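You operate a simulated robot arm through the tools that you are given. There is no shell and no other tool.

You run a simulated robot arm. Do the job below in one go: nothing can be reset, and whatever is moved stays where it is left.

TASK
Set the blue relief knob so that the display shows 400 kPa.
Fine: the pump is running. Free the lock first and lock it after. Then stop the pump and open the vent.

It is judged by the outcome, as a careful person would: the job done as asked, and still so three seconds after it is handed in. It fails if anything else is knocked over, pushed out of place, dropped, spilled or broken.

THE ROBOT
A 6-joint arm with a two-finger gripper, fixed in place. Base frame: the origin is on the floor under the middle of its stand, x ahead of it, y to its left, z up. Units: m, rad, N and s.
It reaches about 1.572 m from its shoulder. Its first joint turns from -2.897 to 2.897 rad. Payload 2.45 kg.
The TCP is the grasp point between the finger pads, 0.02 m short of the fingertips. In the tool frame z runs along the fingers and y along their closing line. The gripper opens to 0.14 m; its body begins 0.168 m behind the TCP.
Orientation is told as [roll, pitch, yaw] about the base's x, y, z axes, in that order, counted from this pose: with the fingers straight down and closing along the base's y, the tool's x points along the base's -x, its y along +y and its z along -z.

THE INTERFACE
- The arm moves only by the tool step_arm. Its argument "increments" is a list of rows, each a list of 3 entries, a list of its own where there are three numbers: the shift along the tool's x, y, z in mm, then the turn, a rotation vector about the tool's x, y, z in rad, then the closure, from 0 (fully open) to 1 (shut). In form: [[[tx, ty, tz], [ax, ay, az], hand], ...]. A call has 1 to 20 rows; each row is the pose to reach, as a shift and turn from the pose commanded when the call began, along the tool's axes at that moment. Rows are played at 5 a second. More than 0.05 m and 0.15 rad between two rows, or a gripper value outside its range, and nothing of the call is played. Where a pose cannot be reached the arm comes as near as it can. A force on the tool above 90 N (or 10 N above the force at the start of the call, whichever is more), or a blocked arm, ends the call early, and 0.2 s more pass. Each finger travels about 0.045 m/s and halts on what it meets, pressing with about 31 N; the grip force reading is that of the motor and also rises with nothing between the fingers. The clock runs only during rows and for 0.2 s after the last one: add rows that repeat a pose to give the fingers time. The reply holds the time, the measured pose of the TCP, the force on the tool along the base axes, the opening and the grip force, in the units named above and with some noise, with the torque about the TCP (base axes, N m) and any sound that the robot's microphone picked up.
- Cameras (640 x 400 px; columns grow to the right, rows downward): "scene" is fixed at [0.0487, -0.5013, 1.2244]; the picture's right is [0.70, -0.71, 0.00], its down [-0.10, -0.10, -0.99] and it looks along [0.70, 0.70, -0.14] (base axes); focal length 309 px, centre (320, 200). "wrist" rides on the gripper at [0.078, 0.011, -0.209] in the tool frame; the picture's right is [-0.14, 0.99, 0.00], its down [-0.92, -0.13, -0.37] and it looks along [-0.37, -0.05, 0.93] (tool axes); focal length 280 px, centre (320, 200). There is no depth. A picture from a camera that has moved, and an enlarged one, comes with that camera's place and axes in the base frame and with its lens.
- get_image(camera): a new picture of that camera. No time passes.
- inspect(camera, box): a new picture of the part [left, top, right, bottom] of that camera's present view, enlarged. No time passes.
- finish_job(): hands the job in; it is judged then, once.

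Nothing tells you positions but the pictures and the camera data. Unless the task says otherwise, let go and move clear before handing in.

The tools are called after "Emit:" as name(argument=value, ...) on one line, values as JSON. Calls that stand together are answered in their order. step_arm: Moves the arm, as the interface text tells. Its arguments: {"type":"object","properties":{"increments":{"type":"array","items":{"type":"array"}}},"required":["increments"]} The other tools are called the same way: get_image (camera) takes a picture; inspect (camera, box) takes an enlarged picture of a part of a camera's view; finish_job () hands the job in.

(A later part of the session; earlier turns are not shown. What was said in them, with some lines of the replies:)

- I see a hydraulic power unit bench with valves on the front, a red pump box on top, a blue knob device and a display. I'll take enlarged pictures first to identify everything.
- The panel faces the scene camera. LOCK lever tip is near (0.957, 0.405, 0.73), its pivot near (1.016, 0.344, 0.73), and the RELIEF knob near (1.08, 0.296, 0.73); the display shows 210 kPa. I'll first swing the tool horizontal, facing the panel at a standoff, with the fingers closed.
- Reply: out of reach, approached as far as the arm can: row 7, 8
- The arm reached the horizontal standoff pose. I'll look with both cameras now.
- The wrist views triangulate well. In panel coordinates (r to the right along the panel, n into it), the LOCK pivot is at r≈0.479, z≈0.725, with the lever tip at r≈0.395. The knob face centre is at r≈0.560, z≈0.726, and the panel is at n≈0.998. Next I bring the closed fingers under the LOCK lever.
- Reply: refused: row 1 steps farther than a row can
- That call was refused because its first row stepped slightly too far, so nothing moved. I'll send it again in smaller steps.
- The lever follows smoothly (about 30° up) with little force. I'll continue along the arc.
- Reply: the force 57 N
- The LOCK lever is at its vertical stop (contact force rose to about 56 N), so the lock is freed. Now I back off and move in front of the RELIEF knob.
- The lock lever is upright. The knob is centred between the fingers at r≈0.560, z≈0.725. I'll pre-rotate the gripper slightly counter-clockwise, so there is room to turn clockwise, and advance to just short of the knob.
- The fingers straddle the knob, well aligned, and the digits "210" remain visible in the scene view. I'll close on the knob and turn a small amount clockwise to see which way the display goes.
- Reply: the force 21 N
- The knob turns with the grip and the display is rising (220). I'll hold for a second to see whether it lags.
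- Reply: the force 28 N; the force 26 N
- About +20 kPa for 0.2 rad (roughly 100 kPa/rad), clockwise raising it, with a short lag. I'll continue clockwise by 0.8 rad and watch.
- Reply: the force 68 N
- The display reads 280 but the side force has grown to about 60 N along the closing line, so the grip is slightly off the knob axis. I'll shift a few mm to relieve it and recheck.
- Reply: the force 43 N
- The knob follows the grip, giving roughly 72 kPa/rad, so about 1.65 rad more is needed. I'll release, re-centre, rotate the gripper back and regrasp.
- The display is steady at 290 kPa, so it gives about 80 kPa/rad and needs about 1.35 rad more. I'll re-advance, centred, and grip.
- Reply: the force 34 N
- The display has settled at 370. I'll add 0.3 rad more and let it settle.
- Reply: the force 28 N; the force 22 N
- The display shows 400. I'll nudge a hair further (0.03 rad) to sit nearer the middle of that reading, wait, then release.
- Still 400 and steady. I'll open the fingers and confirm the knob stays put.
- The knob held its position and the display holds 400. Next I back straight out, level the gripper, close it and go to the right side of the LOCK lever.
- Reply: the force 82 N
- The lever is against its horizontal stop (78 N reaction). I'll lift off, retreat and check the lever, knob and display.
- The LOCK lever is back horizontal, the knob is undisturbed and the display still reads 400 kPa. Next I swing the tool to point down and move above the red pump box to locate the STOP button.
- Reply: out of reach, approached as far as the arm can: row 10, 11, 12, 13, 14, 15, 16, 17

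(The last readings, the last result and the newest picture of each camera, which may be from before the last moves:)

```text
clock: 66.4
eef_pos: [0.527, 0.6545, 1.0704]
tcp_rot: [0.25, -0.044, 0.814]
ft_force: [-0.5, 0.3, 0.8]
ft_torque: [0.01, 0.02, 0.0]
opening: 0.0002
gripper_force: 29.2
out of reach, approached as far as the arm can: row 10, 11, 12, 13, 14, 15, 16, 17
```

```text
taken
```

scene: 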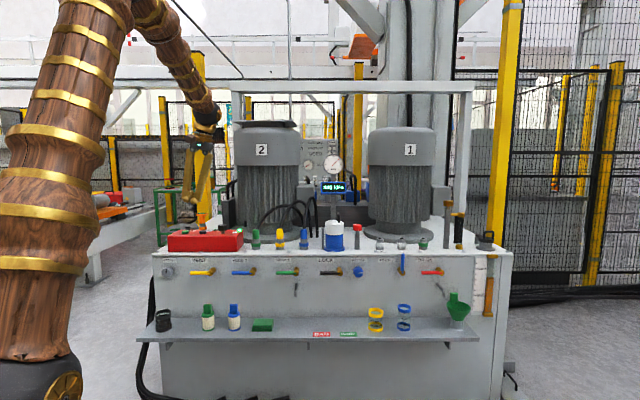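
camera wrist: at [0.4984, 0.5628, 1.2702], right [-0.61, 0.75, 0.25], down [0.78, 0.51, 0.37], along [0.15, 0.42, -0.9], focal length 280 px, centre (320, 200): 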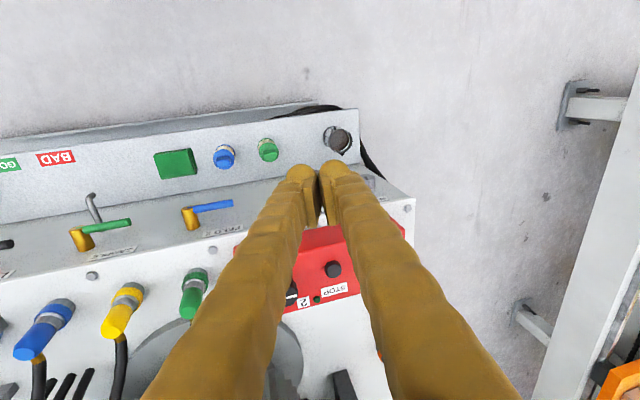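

The tool couldn't quite take the 45° yaw pointing down (a joint limit), but it is safely above the box and the scene is undisturbed. I'll turn the tool back to the yaw it had at the start, which was reachable.

Emit:
step_arm(increments=[[[0, 0, 0], [0, 0, 0.13], 1.0], [[0, 0, 0], [0, 0, 0.26], 1.0], [[0, 0, 0], [0, 0, 0.39], 1.0], [[0, 0, 0], [0, 0, 0.52], 1.0], [[0, 0, 0], [0, 0, 0.65], 1.0], [[0, 0, 0], [0, 0, 0.785], 1.0], [[0, 0, 0], [0, 0, 0.785], 1.0], [[0, 0, 0], [0, 0, 0.785], 1.0]])

Emit:
get_image(camera="wrist")

Emit:
inspect(camera="scene", box=[290, 160, 390, 222])

Emit:
inspect(camera="scene", box=[310, 245, 390, 295])

```text
clock: 68.2
eef_pos: [0.5751, 0.5363, 0.9608]
tcp_rot: [0.492, 0.046, 0.258]
ft_force: [-0.3, -0.5, 0.2]
ft_torque: [0.0, 0.01, 0.0]
opening: 0.0
gripper_force: 29.5
out of reach, approached as far as the arm can: row 1, 2, 3, 4, 5, 6, 7, 8
```

```text
taken
camera wrist: at [0.5315, 0.4322, 1.1528], right [-0.07, 0.89, 0.46], down [0.97, -0.04, 0.22], along [0.21, 0.46, -0.86], focal length 280 px, centre (320, 200)
```

wrist: 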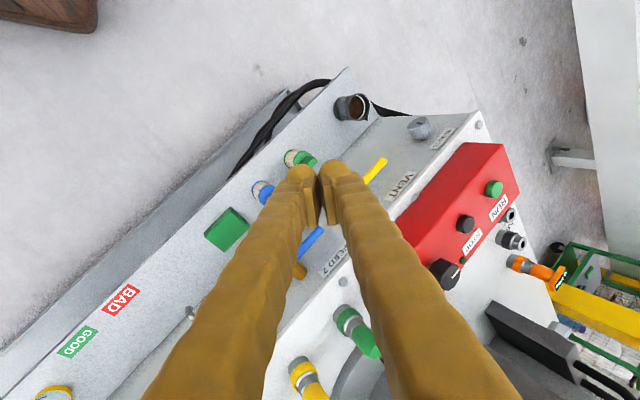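

```text
6.40 times, centred on (340, 191) of scene
camera zoom: at [0.0487, -0.5013, 1.2244], right [0.7, -0.71, 0.0], down [-0.1, -0.1, -0.99], along [0.7, 0.7, -0.14], focal length 1979 px, centre (192, 258)
```

zoom: 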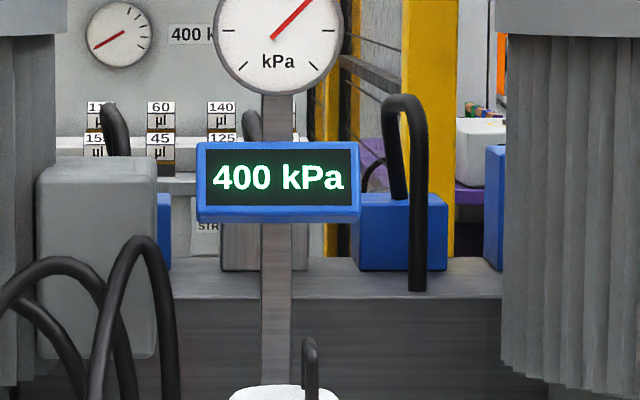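

```text
8.00 times, centred on (350, 270) of scene
camera zoom: at [0.0487, -0.5013, 1.2244], right [0.7, -0.71, 0.0], down [-0.1, -0.1, -0.99], along [0.7, 0.7, -0.14], focal length 2474 px, centre (80, -360)
```

zoom: 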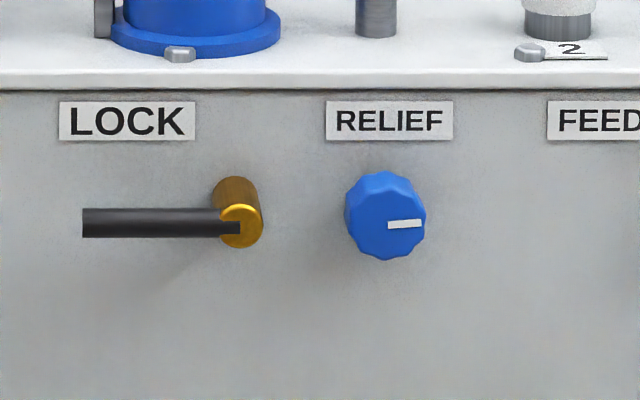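

Panel check: LOCK horizontal, display 400 kPa. The arm is against a joint limit with the tool pointing straight down, so I'll move to a pose facing the panel and tilted about 35° down, which was reachable, and approach STOP from there.

Emit:
step_arm(increments=[[[1, -4, 5], [-0.042, -0.102, -0.08], 1.0], [[2, -8, 11], [-0.085, -0.204, -0.16], 1.0], [[2, -12, 17], [-0.127, -0.306, -0.24], 1.0], [[3, -16, 22], [-0.169, -0.408, -0.32], 1.0], [[4, -20, 28], [-0.211, -0.51, -0.4], 1.0], [[5, -24, 33], [-0.254, -0.612, -0.48], 1.0], [[5, -28, 39], [-0.296, -0.715, -0.561], 1.0], [[6, -32, 44], [-0.338, -0.817, -0.641], 1.0], [[7, -36, 50], [-0.38, -0.919, -0.721], 1.0], [[7, -36, 50], [-0.38, -0.919, -0.721], 1.0], [[7, -36, 50], [-0.38, -0.919, -0.721], 1.0]])

Emit:
get_image(camera="wrist")

Emit:
get_image(camera="scene")

```text
clock: 70.6
eef_pos: [0.5666, 0.5262, 0.9024]
tcp_rot: [0.97, -1.115, 0.177]
ft_force: [-0.1, 1.0, 0.8]
ft_torque: [-0.02, 0.0, 0.04]
opening: 0.0003
gripper_force: 29.2
```

```text
taken
camera wrist: at [0.4492, 0.3362, 0.8868], right [-0.76, 0.43, 0.48], down [0.38, -0.31, 0.87], along [0.53, 0.84, 0.08], focal length 280 px, centre (320, 200)
```

wrist: 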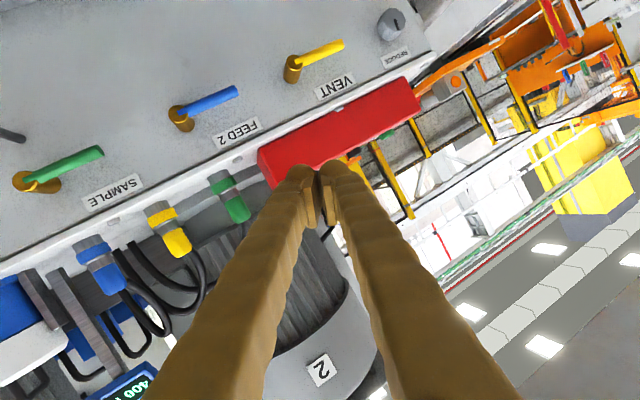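

```text
taken
```

scene: 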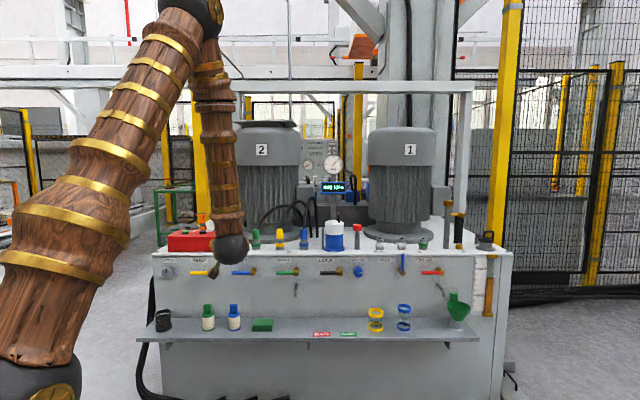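

The commanded pose evidently snaps to the reached pose, so I can work from here. I'll orient squarely to the panel with a 0.6 rad downward tilt in front of and above the red box, to view STOP.

Emit:
step_arm(increments=[[[-18, 30, 11], [0.073, 0.044, -0.034], 1.0], [[-37, 60, 22], [0.145, 0.089, -0.068], 1.0], [[-55, 90, 33], [0.218, 0.133, -0.103], 1.0], [[-73, 121, 45], [0.29, 0.177, -0.137], 1.0], [[-92, 151, 56], [0.363, 0.222, -0.171], 1.0], [[-110, 181, 67], [0.435, 0.266, -0.205], 1.0], [[-110, 181, 67], [0.435, 0.266, -0.205], 1.0]])

Emit:
get_image(camera="wrist")

Emit:
get_image(camera="scene")

```text
clock: 72.2
eef_pos: [0.5011, 0.661, 1.0486]
tcp_rot: [0.0, -0.967, 0.765]
ft_force: [0.2, 0.3, 0.5]
ft_torque: [-0.01, 0.0, 0.0]
opening: 0.0
gripper_force: 29.2
```

```text
taken
camera wrist: at [0.3379, 0.5206, 1.1028], right [-0.63, 0.77, 0.11], down [0.25, 0.06, 0.97], along [0.74, 0.64, -0.23], focal length 280 px, centre (320, 200)
```

wrist: 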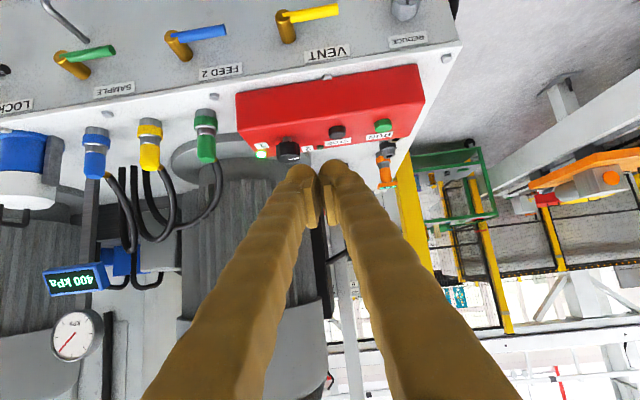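

```text
taken
```

scene: 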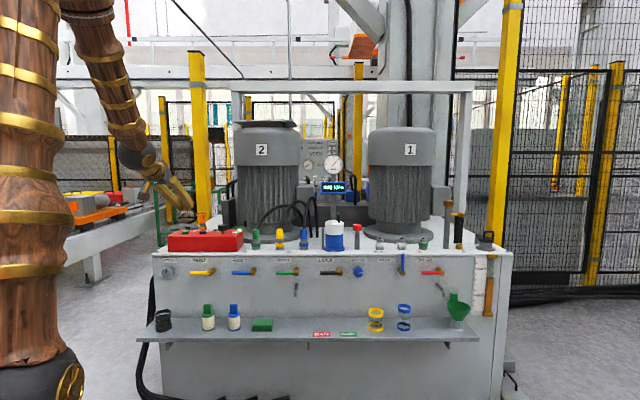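

Emit:
inspect(camera="wrist", box=[240, 80, 440, 205])

Emit:
inspect(camera="wrist", box=[30, 240, 130, 302])

```text
3.20 times, centred on (340, 142) of wrist
camera zoom: at [0.3379, 0.5206, 1.1028], right [-0.63, 0.77, 0.11], down [0.25, 0.06, 0.97], along [0.74, 0.64, -0.23], focal length 897 px, centre (256, 384)
```

zoom: 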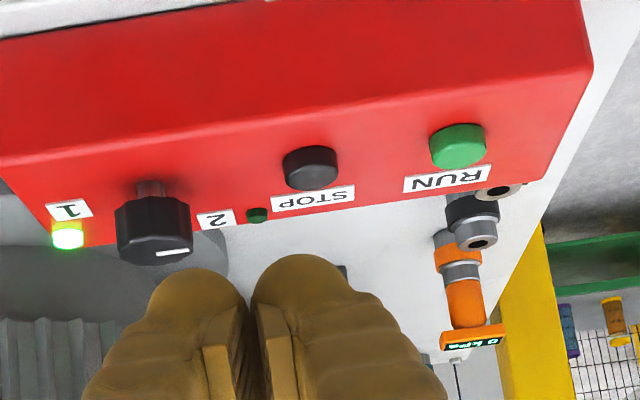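

```text
6.40 times, centred on (80, 271) of wrist
camera zoom: at [0.3379, 0.5206, 1.1028], right [-0.63, 0.77, 0.11], down [0.25, 0.06, 0.97], along [0.74, 0.64, -0.23], focal length 1794 px, centre (1856, -254)
```

zoom: 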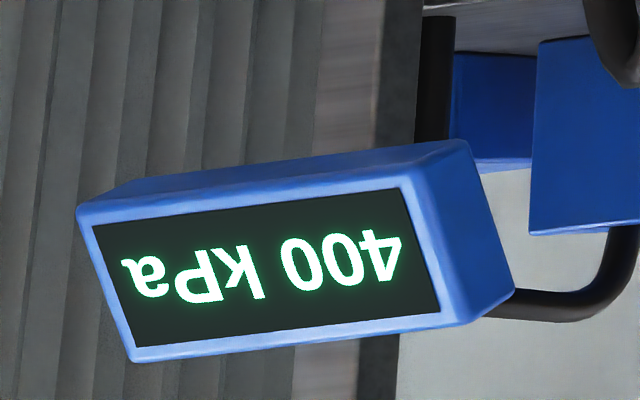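

The display still reads 400 kPa, and lamp 1 (the running pump) is lit. STOP is the black button near (0.653, 0.849, 0.885). I'll move closer with a slightly steeper tilt and refine its position.

Emit:
step_arm(increments=[[[-5, 4, 30], [0, 0.04, 0], 1.0], [[-10, 8, 60], [0, 0.08, 0], 1.0], [[-15, 12, 90], [0, 0.12, 0], 1.0], [[-20, 15, 120], [0, 0.16, 0], 1.0], [[-25, 18, 147], [0, 0.2, 0], 1.0], [[-25, 18, 147], [0, 0.2, 0], 1.0]])

Emit:
get_image(camera="wrist")

Emit:
inspect(camera="wrist", box=[220, 80, 420, 205])

Emit:
inspect(camera="scene", box=[130, 190, 258, 270])

```text
clock: 73.6
eef_pos: [0.5724, 0.7813, 0.9874]
tcp_rot: [0.002, -0.768, 0.785]
ft_force: [-0.1, -0.2, -0.2]
ft_torque: [0.01, 0.01, -0.01]
opening: 0.0
gripper_force: 29.2
```

```text
taken
camera wrist: at [0.4218, 0.6468, 1.082], right [-0.63, 0.77, 0.1], down [0.38, 0.2, 0.9], along [0.68, 0.61, -0.42], focal length 280 px, centre (320, 200)
```

wrist: 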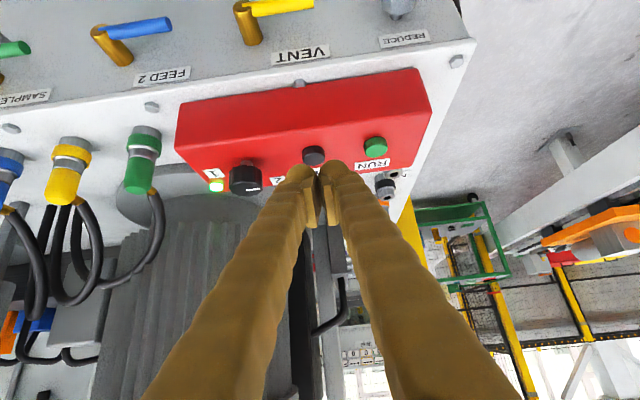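

```text
3.20 times, centred on (320, 142) of wrist
camera zoom: at [0.4218, 0.6468, 1.082], right [-0.63, 0.77, 0.1], down [0.38, 0.2, 0.9], along [0.68, 0.61, -0.42], focal length 897 px, centre (320, 384)
```

zoom: 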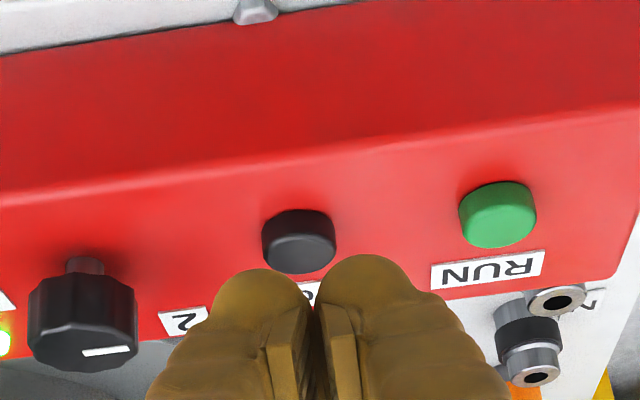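

```text
5.00 times, centred on (194, 230) of scene
camera zoom: at [0.0487, -0.5013, 1.2244], right [0.7, -0.71, 0.0], down [-0.1, -0.1, -0.99], along [0.7, 0.7, -0.14], focal length 1546 px, centre (950, 50)
```

zoom: 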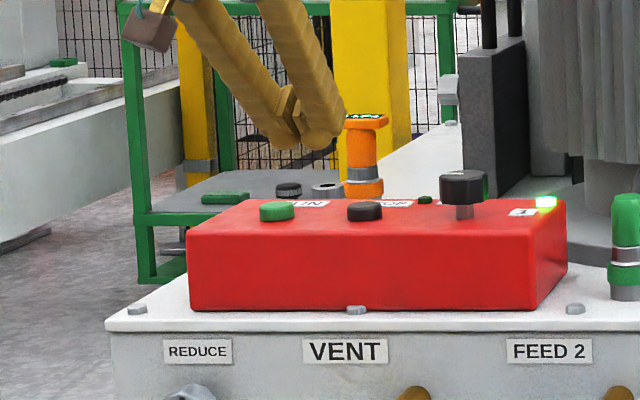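

I now put STOP's top at about n=1.055, r=-0.140, z≈0.888. I'll hover the closed fingertips a few cm above it and check from the scene camera.

Emit:
step_arm(increments=[[[-11, -3, 34], [0, 0, 0], 1.0], [[-22, -6, 68], [0, 0, 0], 1.0], [[-31.5, -8, 101], [0, 0, 0], 1.0], [[-31.5, -8, 101], [0, 0, 0], 1.0]])

Emit:
inspect(camera="wrist", box=[220, 100, 420, 225])

Emit:
inspect(camera="scene", box=[150, 200, 250, 262])

```text
clock: 74.6
eef_pos: [0.6443, 0.8416, 0.9385]
tcp_rot: [0.002, -0.768, 0.784]
ft_force: [0.0, 0.4, -0.5]
ft_torque: [0.05, -0.01, -0.02]
opening: 0.0001
gripper_force: 29.4
```

```text
3.20 times, centred on (320, 162) of wrist
camera zoom: at [0.4936, 0.7067, 1.0331], right [-0.63, 0.77, 0.1], down [0.38, 0.2, 0.9], along [0.68, 0.61, -0.42], focal length 897 px, centre (320, 320)
```

zoom: 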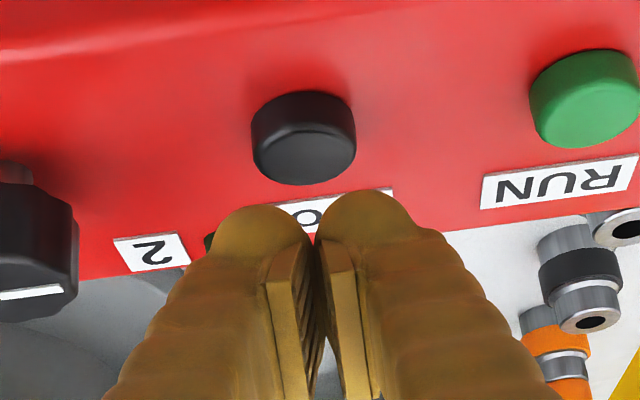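

```text
6.40 times, centred on (200, 231) of scene
camera zoom: at [0.0487, -0.5013, 1.2244], right [0.7, -0.71, 0.0], down [-0.1, -0.1, -0.99], along [0.7, 0.7, -0.14], focal length 1979 px, centre (1088, 2)
```

zoom: 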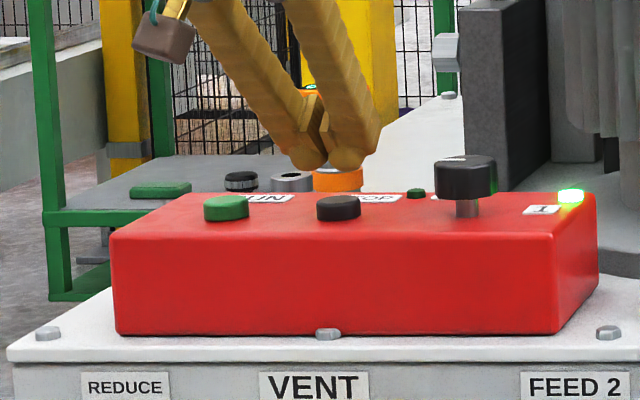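

Emit:
step_arm(increments=[[[3, 0, 6], [0, 0, 0], 1.0], [[8, 0, 13], [0, 0, 0], 1.0], [[10.3, 0, 15], [0, 0, 0], 1.0], [[11.7, 0, 16.5], [0, 0, 0], 1.0]])

Emit:
inspect(camera="wrist", box=[220, 100, 420, 225])

Emit:
inspect(camera="scene", box=[150, 200, 250, 262])

```text
clock: 75.6
eef_pos: [0.6436, 0.8432, 0.9167]
tcp_rot: [0.002, -0.767, 0.783]
ft_force: [0.1, 0.0, -0.3]
ft_torque: [-0.04, 0.0, 0.01]
opening: 0.0
gripper_force: 29.1
```

```text
3.20 times, centred on (320, 162) of wrist
camera zoom: at [0.4947, 0.7083, 1.0115], right [-0.63, 0.77, 0.1], down [0.38, 0.2, 0.9], along [0.68, 0.61, -0.42], focal length 897 px, centre (320, 320)
```

zoom: 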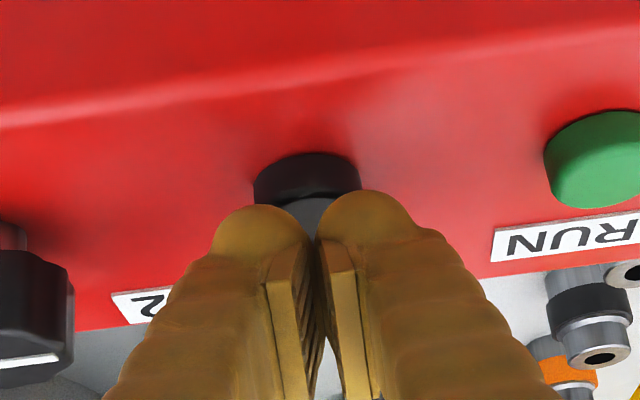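

```text
6.40 times, centred on (200, 231) of scene
camera zoom: at [0.0487, -0.5013, 1.2244], right [0.7, -0.71, 0.0], down [-0.1, -0.1, -0.99], along [0.7, 0.7, -0.14], focal length 1979 px, centre (1088, 2)
```

zoom: 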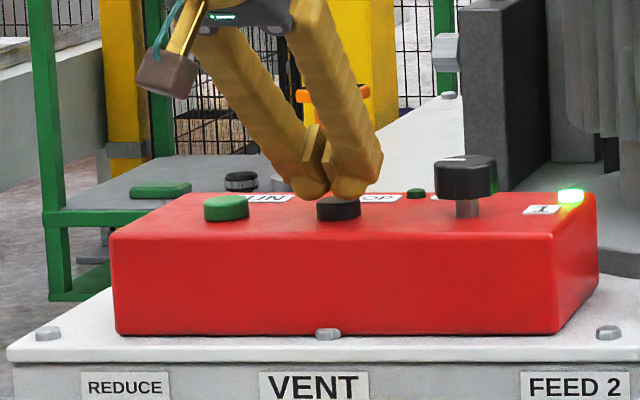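

The fingertips are right above STOP. I'll press straight down in small steps.

Emit:
step_arm(increments=[[[1.4, 0, 1.4], [0, 0, 0], 1.0], [[2.8, 0, 2.9], [0, 0, 0], 1.0], [[4.2, 0, 4.3], [0, 0, 0], 1.0], [[5.6, 0, 5.8], [0, 0, 0], 1.0], [[7.0, 0, 7.2], [0, 0, 0], 1.0], [[8.3, 0, 8.6], [0, 0, 0], 1.0]])

Emit:
inspect(camera="scene", box=[150, 200, 250, 262])

Emit:
inspect(camera="scene", box=[290, 160, 390, 222])

```text
clock: 77.0
eef_pos: [0.6443, 0.8433, 0.905]
tcp_rot: [0.002, -0.768, 0.784]
ft_force: [-2.6, 2.5, 10.0]
ft_torque: [0.03, 0.04, -0.01]
opening: 0.006
gripper_force: 29.7
heard: click
```

```text
6.40 times, centred on (200, 231) of scene
camera zoom: at [0.0487, -0.5013, 1.2244], right [0.7, -0.71, 0.0], down [-0.1, -0.1, -0.99], along [0.7, 0.7, -0.14], focal length 1979 px, centre (1088, 2)
```

zoom: 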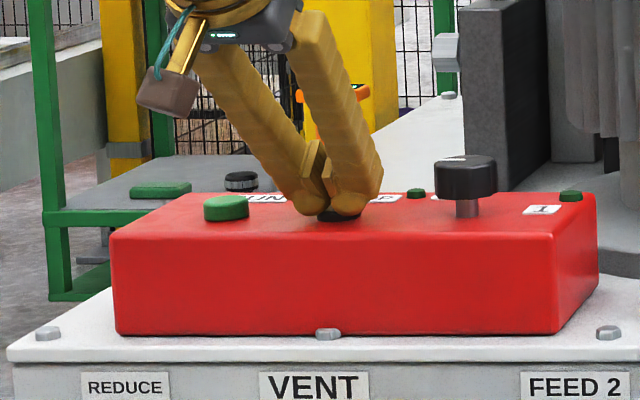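

```text
6.40 times, centred on (340, 191) of scene
camera zoom: at [0.0487, -0.5013, 1.2244], right [0.7, -0.71, 0.0], down [-0.1, -0.1, -0.99], along [0.7, 0.7, -0.14], focal length 1979 px, centre (192, 258)
```

zoom: 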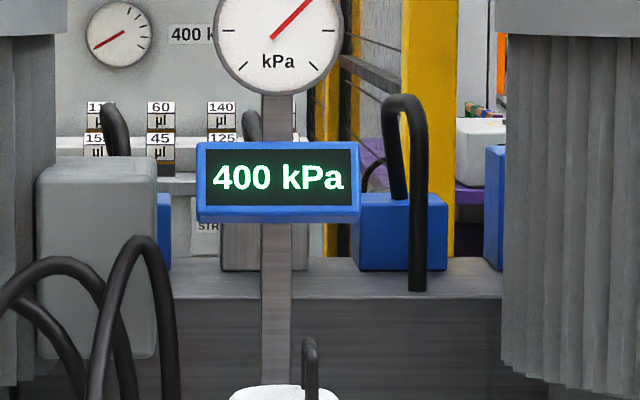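

A click was heard and lamp 1 went out, so the pump is stopped. I'll lift off and back away before looking at the VENT lever.

Emit:
step_arm(increments=[[[-17, 0, -18], [0, 0, 0], 1.0], [[-35, 0, -36], [0, 0, 0], 1.0], [[-3, 0, -67], [0, 0, 0], 1.0], [[30, 0, -98], [0, 0, 0], 1.0], [[62, 0, -130], [0, 0, 0], 1.0], [[95, 0, -161], [0, 0, 0], 1.0], [[127, 0, -192], [0, 0, 0], 1.0], [[127, 0, -192], [0, 0, 0], 1.0]])

Emit:
get_image(camera="wrist")

Emit:
get_image(camera="scene")

Emit:
inspect(camera="scene", box=[150, 200, 250, 262])

```text
clock: 78.8
eef_pos: [0.4864, 0.6847, 0.9559]
tcp_rot: [0.001, -0.767, 0.785]
ft_force: [0.0, 0.1, -0.1]
ft_torque: [0.01, 0.03, -0.02]
opening: 0.0001
gripper_force: 29.2
```

```text
taken
camera wrist: at [0.3359, 0.5497, 1.0516], right [-0.63, 0.77, 0.1], down [0.38, 0.2, 0.9], along [0.68, 0.61, -0.42], focal length 280 px, centre (320, 200)
```

wrist: 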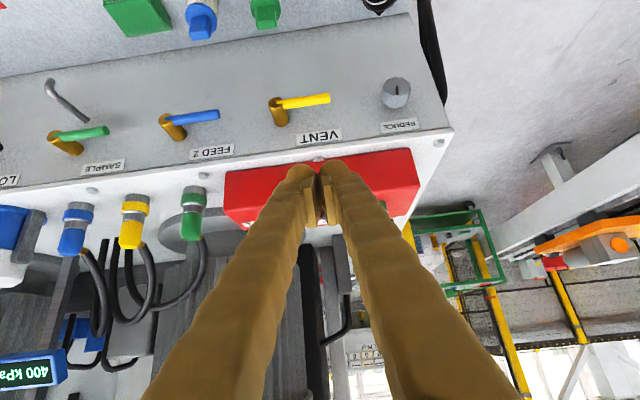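

```text
taken
```

scene: 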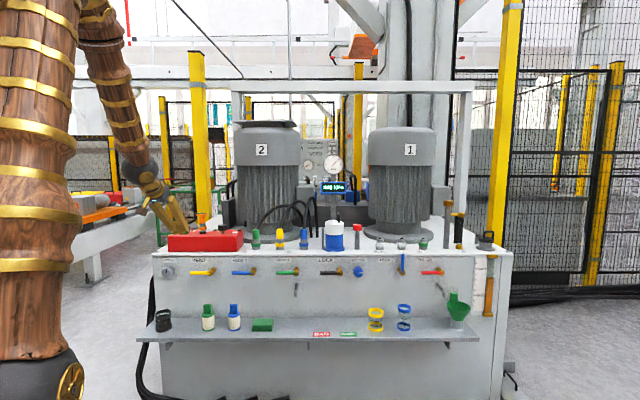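

```text
6.40 times, centred on (200, 231) of scene
camera zoom: at [0.0487, -0.5013, 1.2244], right [0.7, -0.71, 0.0], down [-0.1, -0.1, -0.99], along [0.7, 0.7, -0.14], focal length 1979 px, centre (1088, 2)
```

zoom: 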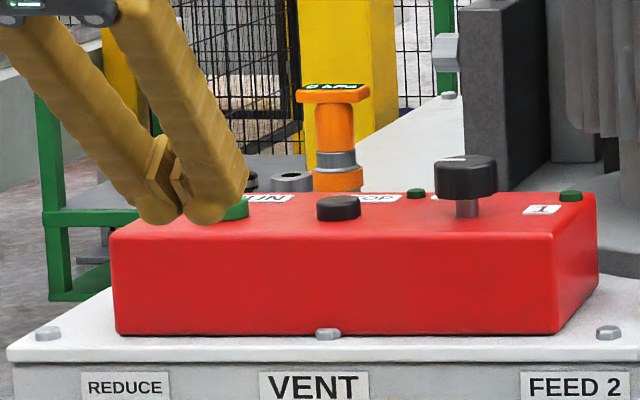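

Emit:
inspect(camera="wrist", box=[230, 60, 430, 185])

Emit:
inspect(camera="scene", box=[150, 245, 262, 315])

```text
3.20 times, centred on (330, 122) of wrist
camera zoom: at [0.3359, 0.5497, 1.0516], right [-0.63, 0.77, 0.1], down [0.38, 0.2, 0.9], along [0.68, 0.61, -0.42], focal length 897 px, centre (288, 448)
```

zoom: 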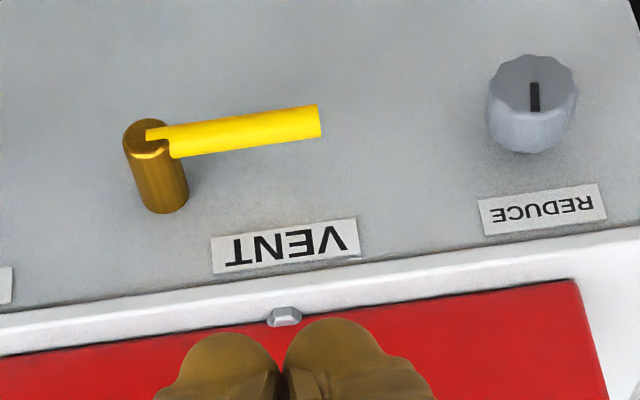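

```text
5.71 times, centred on (206, 280) of scene
camera zoom: at [0.0487, -0.5013, 1.2244], right [0.7, -0.71, 0.0], down [-0.1, -0.1, -0.99], along [0.7, 0.7, -0.14], focal length 1767 px, centre (971, -257)
```

zoom: 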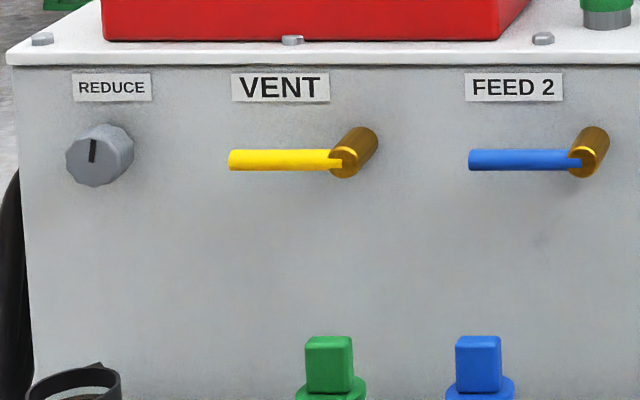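

VENT's pivot is at r≈-0.080, z≈0.727, with the lever pointing left to r≈-0.165 (closed, like the other closed valves). I'll lower in front of the panel with the tool nearly level.

Emit:
step_arm(increments=[[[28, 0, 23], [0, -0.1, 0], 1.0], [[57, 0, 47], [0, -0.2, 0], 1.0], [[85, 0, 70], [0, -0.3, 0], 1.0], [[113, 0, 94], [0, -0.4, 0], 1.0], [[141, 0, 118], [0, -0.5, 0], 1.0], [[170, 0, 141], [0, -0.6, 0], 1.0], [[198, 0, 165], [0, -0.7, 0], 1.0], [[198, 0, 165], [0, -0.7, 0], 1.0]])

Emit:
get_image(camera="wrist")

Emit:
get_image(camera="scene")

```text
clock: 80.6
eef_pos: [0.4648, 0.6647, 0.6976]
tcp_rot: [0.011, -1.467, 0.775]
ft_force: [-0.7, 0.6, 0.4]
ft_torque: [0.0, 0.0, 0.04]
opening: 0.0
gripper_force: 28.9
```

```text
taken
camera wrist: at [0.3051, 0.5189, 0.6395], right [-0.69, 0.71, 0.14], down [-0.1, -0.28, 0.95], along [0.72, 0.64, 0.27], focal length 280 px, centre (320, 200)
```

wrist: 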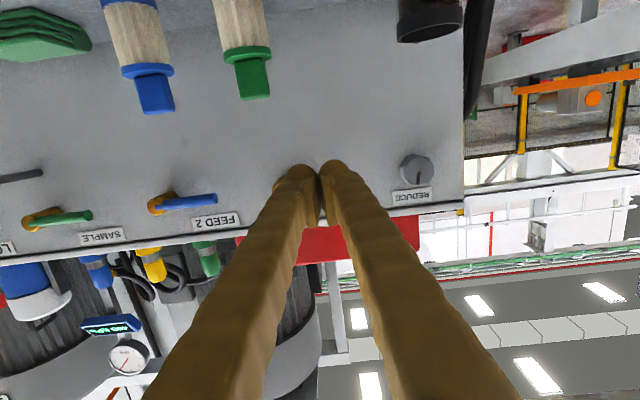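

```text
taken
```

scene: 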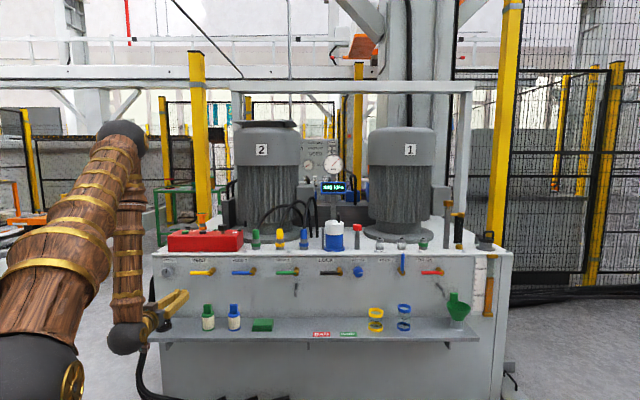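

Emit:
step_arm(increments=[[[2, -1, 35], [0, -0.035, 0], 1.0], [[5, -2, 70], [0, -0.07, 0], 1.0], [[7, -2, 103], [0, -0.104, 0], 1.0], [[7, -2, 103], [0, -0.104, 0], 1.0]])

Emit:
get_image(camera="wrist")

Emit:
inspect(camera="scene", box=[130, 240, 290, 340])

```text
clock: 81.6
eef_pos: [0.5362, 0.7357, 0.6805]
tcp_rot: [2.566, -1.57, -1.779]
ft_force: [0.1, 0.0, -0.2]
ft_torque: [-0.01, 0.01, 0.0]
opening: 0.0001
gripper_force: 29.5
```

```text
taken
camera wrist: at [0.3822, 0.5951, 0.6008], right [-0.7, 0.7, 0.14], down [-0.17, -0.35, 0.92], along [0.69, 0.62, 0.37], focal length 280 px, centre (320, 200)
```

wrist: 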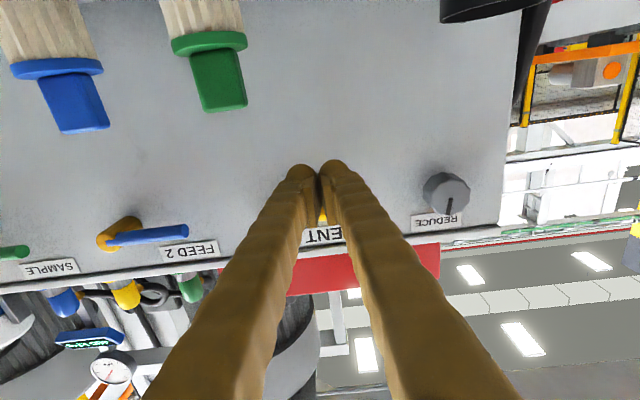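

```text
4.00 times, centred on (210, 290) of scene
camera zoom: at [0.0487, -0.5013, 1.2244], right [0.7, -0.71, 0.0], down [-0.1, -0.1, -0.99], along [0.7, 0.7, -0.14], focal length 1237 px, centre (760, -160)
```

zoom: 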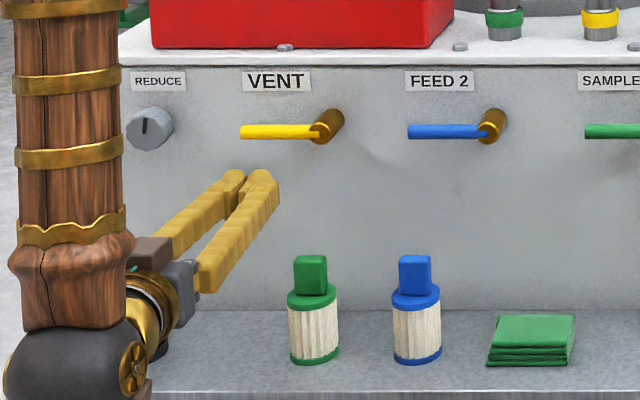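

The scene view is clear: the fingers are below and in front of the VENT lever. I'll advance and push it up along the same arc that worked for LOCK.

Emit:
step_arm(increments=[[[0, 0, 30], [0, 0, 0], 1.0], [[0, 0, 61], [0, 0, 0], 1.0], [[-8, 0, 61], [0, 0, 0], 1.0], [[-16, 0, 61], [0, 0, 0], 1.0], [[-24, 0, 61], [0, 0, 0], 1.0], [[-30, 0, 61], [0, 0, 0], 1.0], [[-36, 0, 61], [0, 0, 0], 1.0], [[-42, 0.5, 61], [0, 0, 0], 1.0], [[-48, 1, 61], [0, 0, 0], 1.0], [[-54, 1, 61], [0, 0, 0], 1.0]])

Emit:
inspect(camera="scene", box=[130, 240, 290, 340])

```text
clock: 83.8
eef_pos: [0.5798, 0.7794, 0.7339]
tcp_rot: [2.302, -1.569, -1.515]
ft_force: [-0.5, 0.2, -0.6]
ft_torque: [0.0, 0.01, 0.0]
opening: 0.0
gripper_force: 29.5
```

```text
4.00 times, centred on (210, 290) of scene
camera zoom: at [0.0487, -0.5013, 1.2244], right [0.7, -0.71, 0.0], down [-0.1, -0.1, -0.99], along [0.7, 0.7, -0.14], focal length 1237 px, centre (760, -160)
```

zoom: 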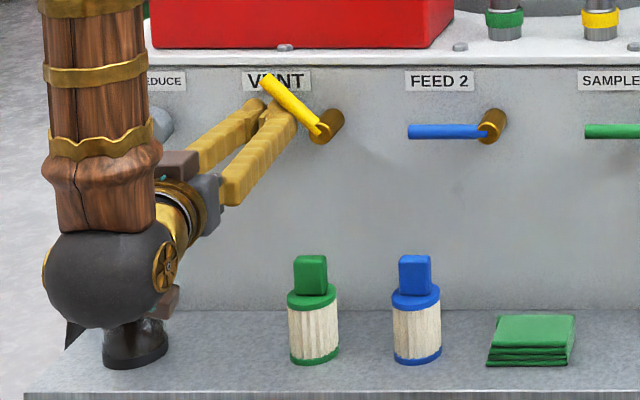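

Emit:
step_arm(increments=[[[-6.5, -1, 0], [0, 0, 0], 1.0], [[-13, -1.6, 0], [0, 0, 0], 1.0], [[-18, -5.6, 0], [0, 0, 0], 1.0], [[-22, -9.6, 0], [0, 0, 0], 1.0], [[-25, -13.6, 0], [0, 0, 0], 1.0], [[-29, -18, 0], [0, 0, 0], 1.0], [[-32, -23.6, 0], [0, 0, 0], 1.0], [[-32, -27, 0], [0, 0, 0], 1.0], [[-32, -29, 0], [0, 0, 0], 1.0], [[-32, -29, 0], [0, 0, 0], 1.0]])

Emit:
inspect(camera="scene", box=[130, 240, 290, 340])

Emit:
inspect(camera="scene", box=[290, 160, 390, 222])

```text
clock: 86.0
eef_pos: [0.6006, 0.7602, 0.7678]
tcp_rot: [2.624, -1.569, -1.835]
ft_force: [-26.9, 23.8, 2.1]
ft_torque: [0.21, 0.19, -0.04]
opening: 0.0
gripper_force: 29.2
```

```text
4.00 times, centred on (210, 290) of scene
camera zoom: at [0.0487, -0.5013, 1.2244], right [0.7, -0.71, 0.0], down [-0.1, -0.1, -0.99], along [0.7, 0.7, -0.14], focal length 1237 px, centre (760, -160)
```

zoom: 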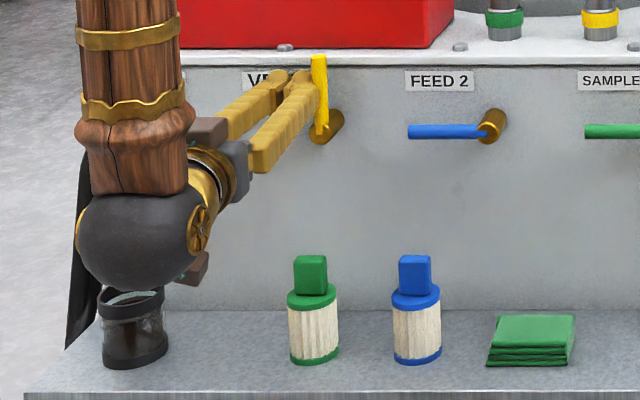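

```text
6.40 times, centred on (340, 191) of scene
camera zoom: at [0.0487, -0.5013, 1.2244], right [0.7, -0.71, 0.0], down [-0.1, -0.1, -0.99], along [0.7, 0.7, -0.14], focal length 1979 px, centre (192, 258)
```

zoom: 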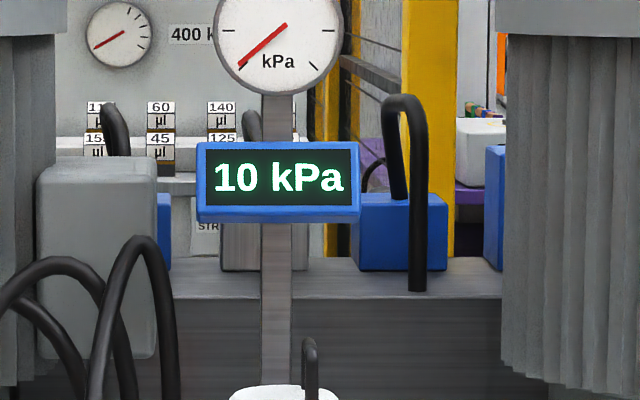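

VENT is upright at its stop and the pressure has fallen to about 10 kPa. I'll release contact, retreat straight back and check everything.

Emit:
step_arm(increments=[[[0, 8, 0], [0, 0, 0], 1.0], [[0, 18, 0], [0, 0, 0], 1.0], [[0, 18, -40], [0, 0, 0], 1.0], [[0, 18, -80], [0, 0, 0], 1.0], [[0, 18, -120], [0, 0, 0], 1.0], [[-30, 18, -155], [0, 0, 0], 1.0], [[-70, 18, -165], [0, 0, 0], 1.0], [[-110, 18, -165], [0, 0, 0], 1.0], [[-150, 18, -165], [0, 0, 0], 1.0], [[-150, 18, -165], [0, 0, 0], 1.0]])

Emit:
get_image(camera="scene")

Emit:
inspect(camera="scene", box=[130, 220, 310, 332])

Emit:
inspect(camera="scene", box=[290, 220, 470, 332])

Emit:
inspect(camera="scene", box=[290, 160, 390, 222])

```text
clock: 88.2
eef_pos: [0.4702, 0.6559, 0.9159]
tcp_rot: [2.466, -1.569, -1.68]
ft_force: [-0.3, -0.5, -0.1]
ft_torque: [-0.05, -0.02, -0.03]
opening: 0.0001
gripper_force: 29.2
```

```text
taken
```

scene: 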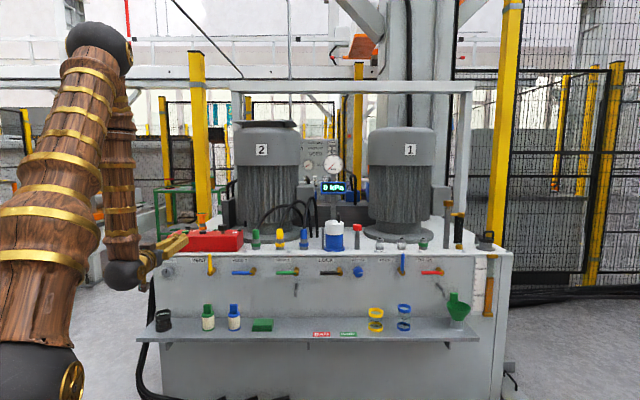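

```text
3.56 times, centred on (220, 276) of scene
camera zoom: at [0.0487, -0.5013, 1.2244], right [0.7, -0.71, 0.0], down [-0.1, -0.1, -0.99], along [0.7, 0.7, -0.14], focal length 1100 px, centre (676, -70)
```

zoom: 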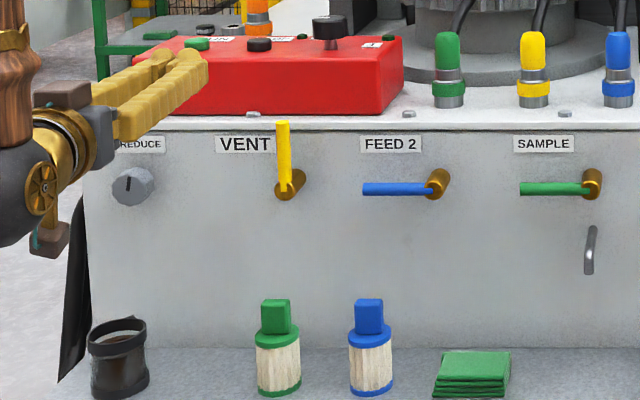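

```text
3.56 times, centred on (380, 276) of scene
camera zoom: at [0.0487, -0.5013, 1.2244], right [0.7, -0.71, 0.0], down [-0.1, -0.1, -0.99], along [0.7, 0.7, -0.14], focal length 1100 px, centre (107, -70)
```

zoom: 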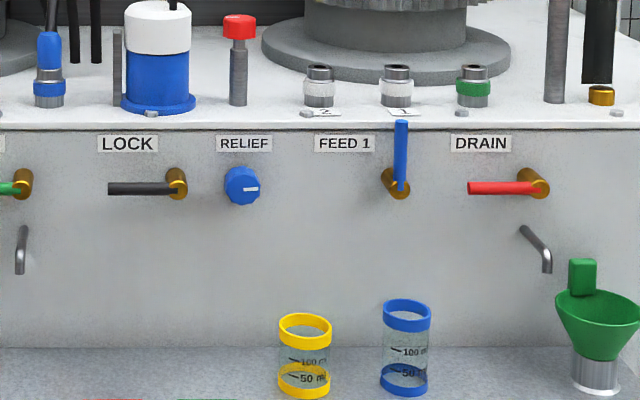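

```text
6.40 times, centred on (340, 191) of scene
camera zoom: at [0.0487, -0.5013, 1.2244], right [0.7, -0.71, 0.0], down [-0.1, -0.1, -0.99], along [0.7, 0.7, -0.14], focal length 1979 px, centre (192, 258)
```

zoom: 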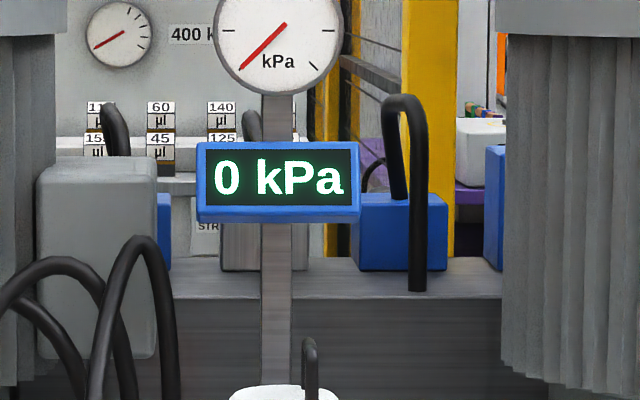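

Everything checks out: LOCK is horizontal again, RELIEF sits where the display held 400 kPa, the pump lamp is off, VENT is upright and the display reads 0 kPa. Nothing else has moved and the arm is clear, so I'm handing in.

Emit:
finish_job()

```text
The job is handed in.
```

The job is done and handed in, and nothing else on the bench was disturbed.

- **Lock freed:** I raised the LOCK lever to its upright stop before touching the knob.
- **Relief set:** I turned the RELIEF knob clockwise until the display settled at 400 kPa. It still read 400 after I let go of the knob, after locking, and right after the pump stopped.
- **Lock closed:** The LOCK lever is back at its horizontal stop.
- **Pump stopped:** I pressed STOP. The button clicked and lamp 1 went out.
- **Vent opened:** The VENT lever is upright at its stop, and the pressure has dropped to 0 kPa.

The display steps in tens, so 400 means roughly 395 to 405. I turned the knob a little past the point where 400 first appeared, so it is not at the low edge of that range.

The selector on the pump box looked to be pointing at 2 although pump 1 was the one running. I left it as it was, because STOP worked anyway.
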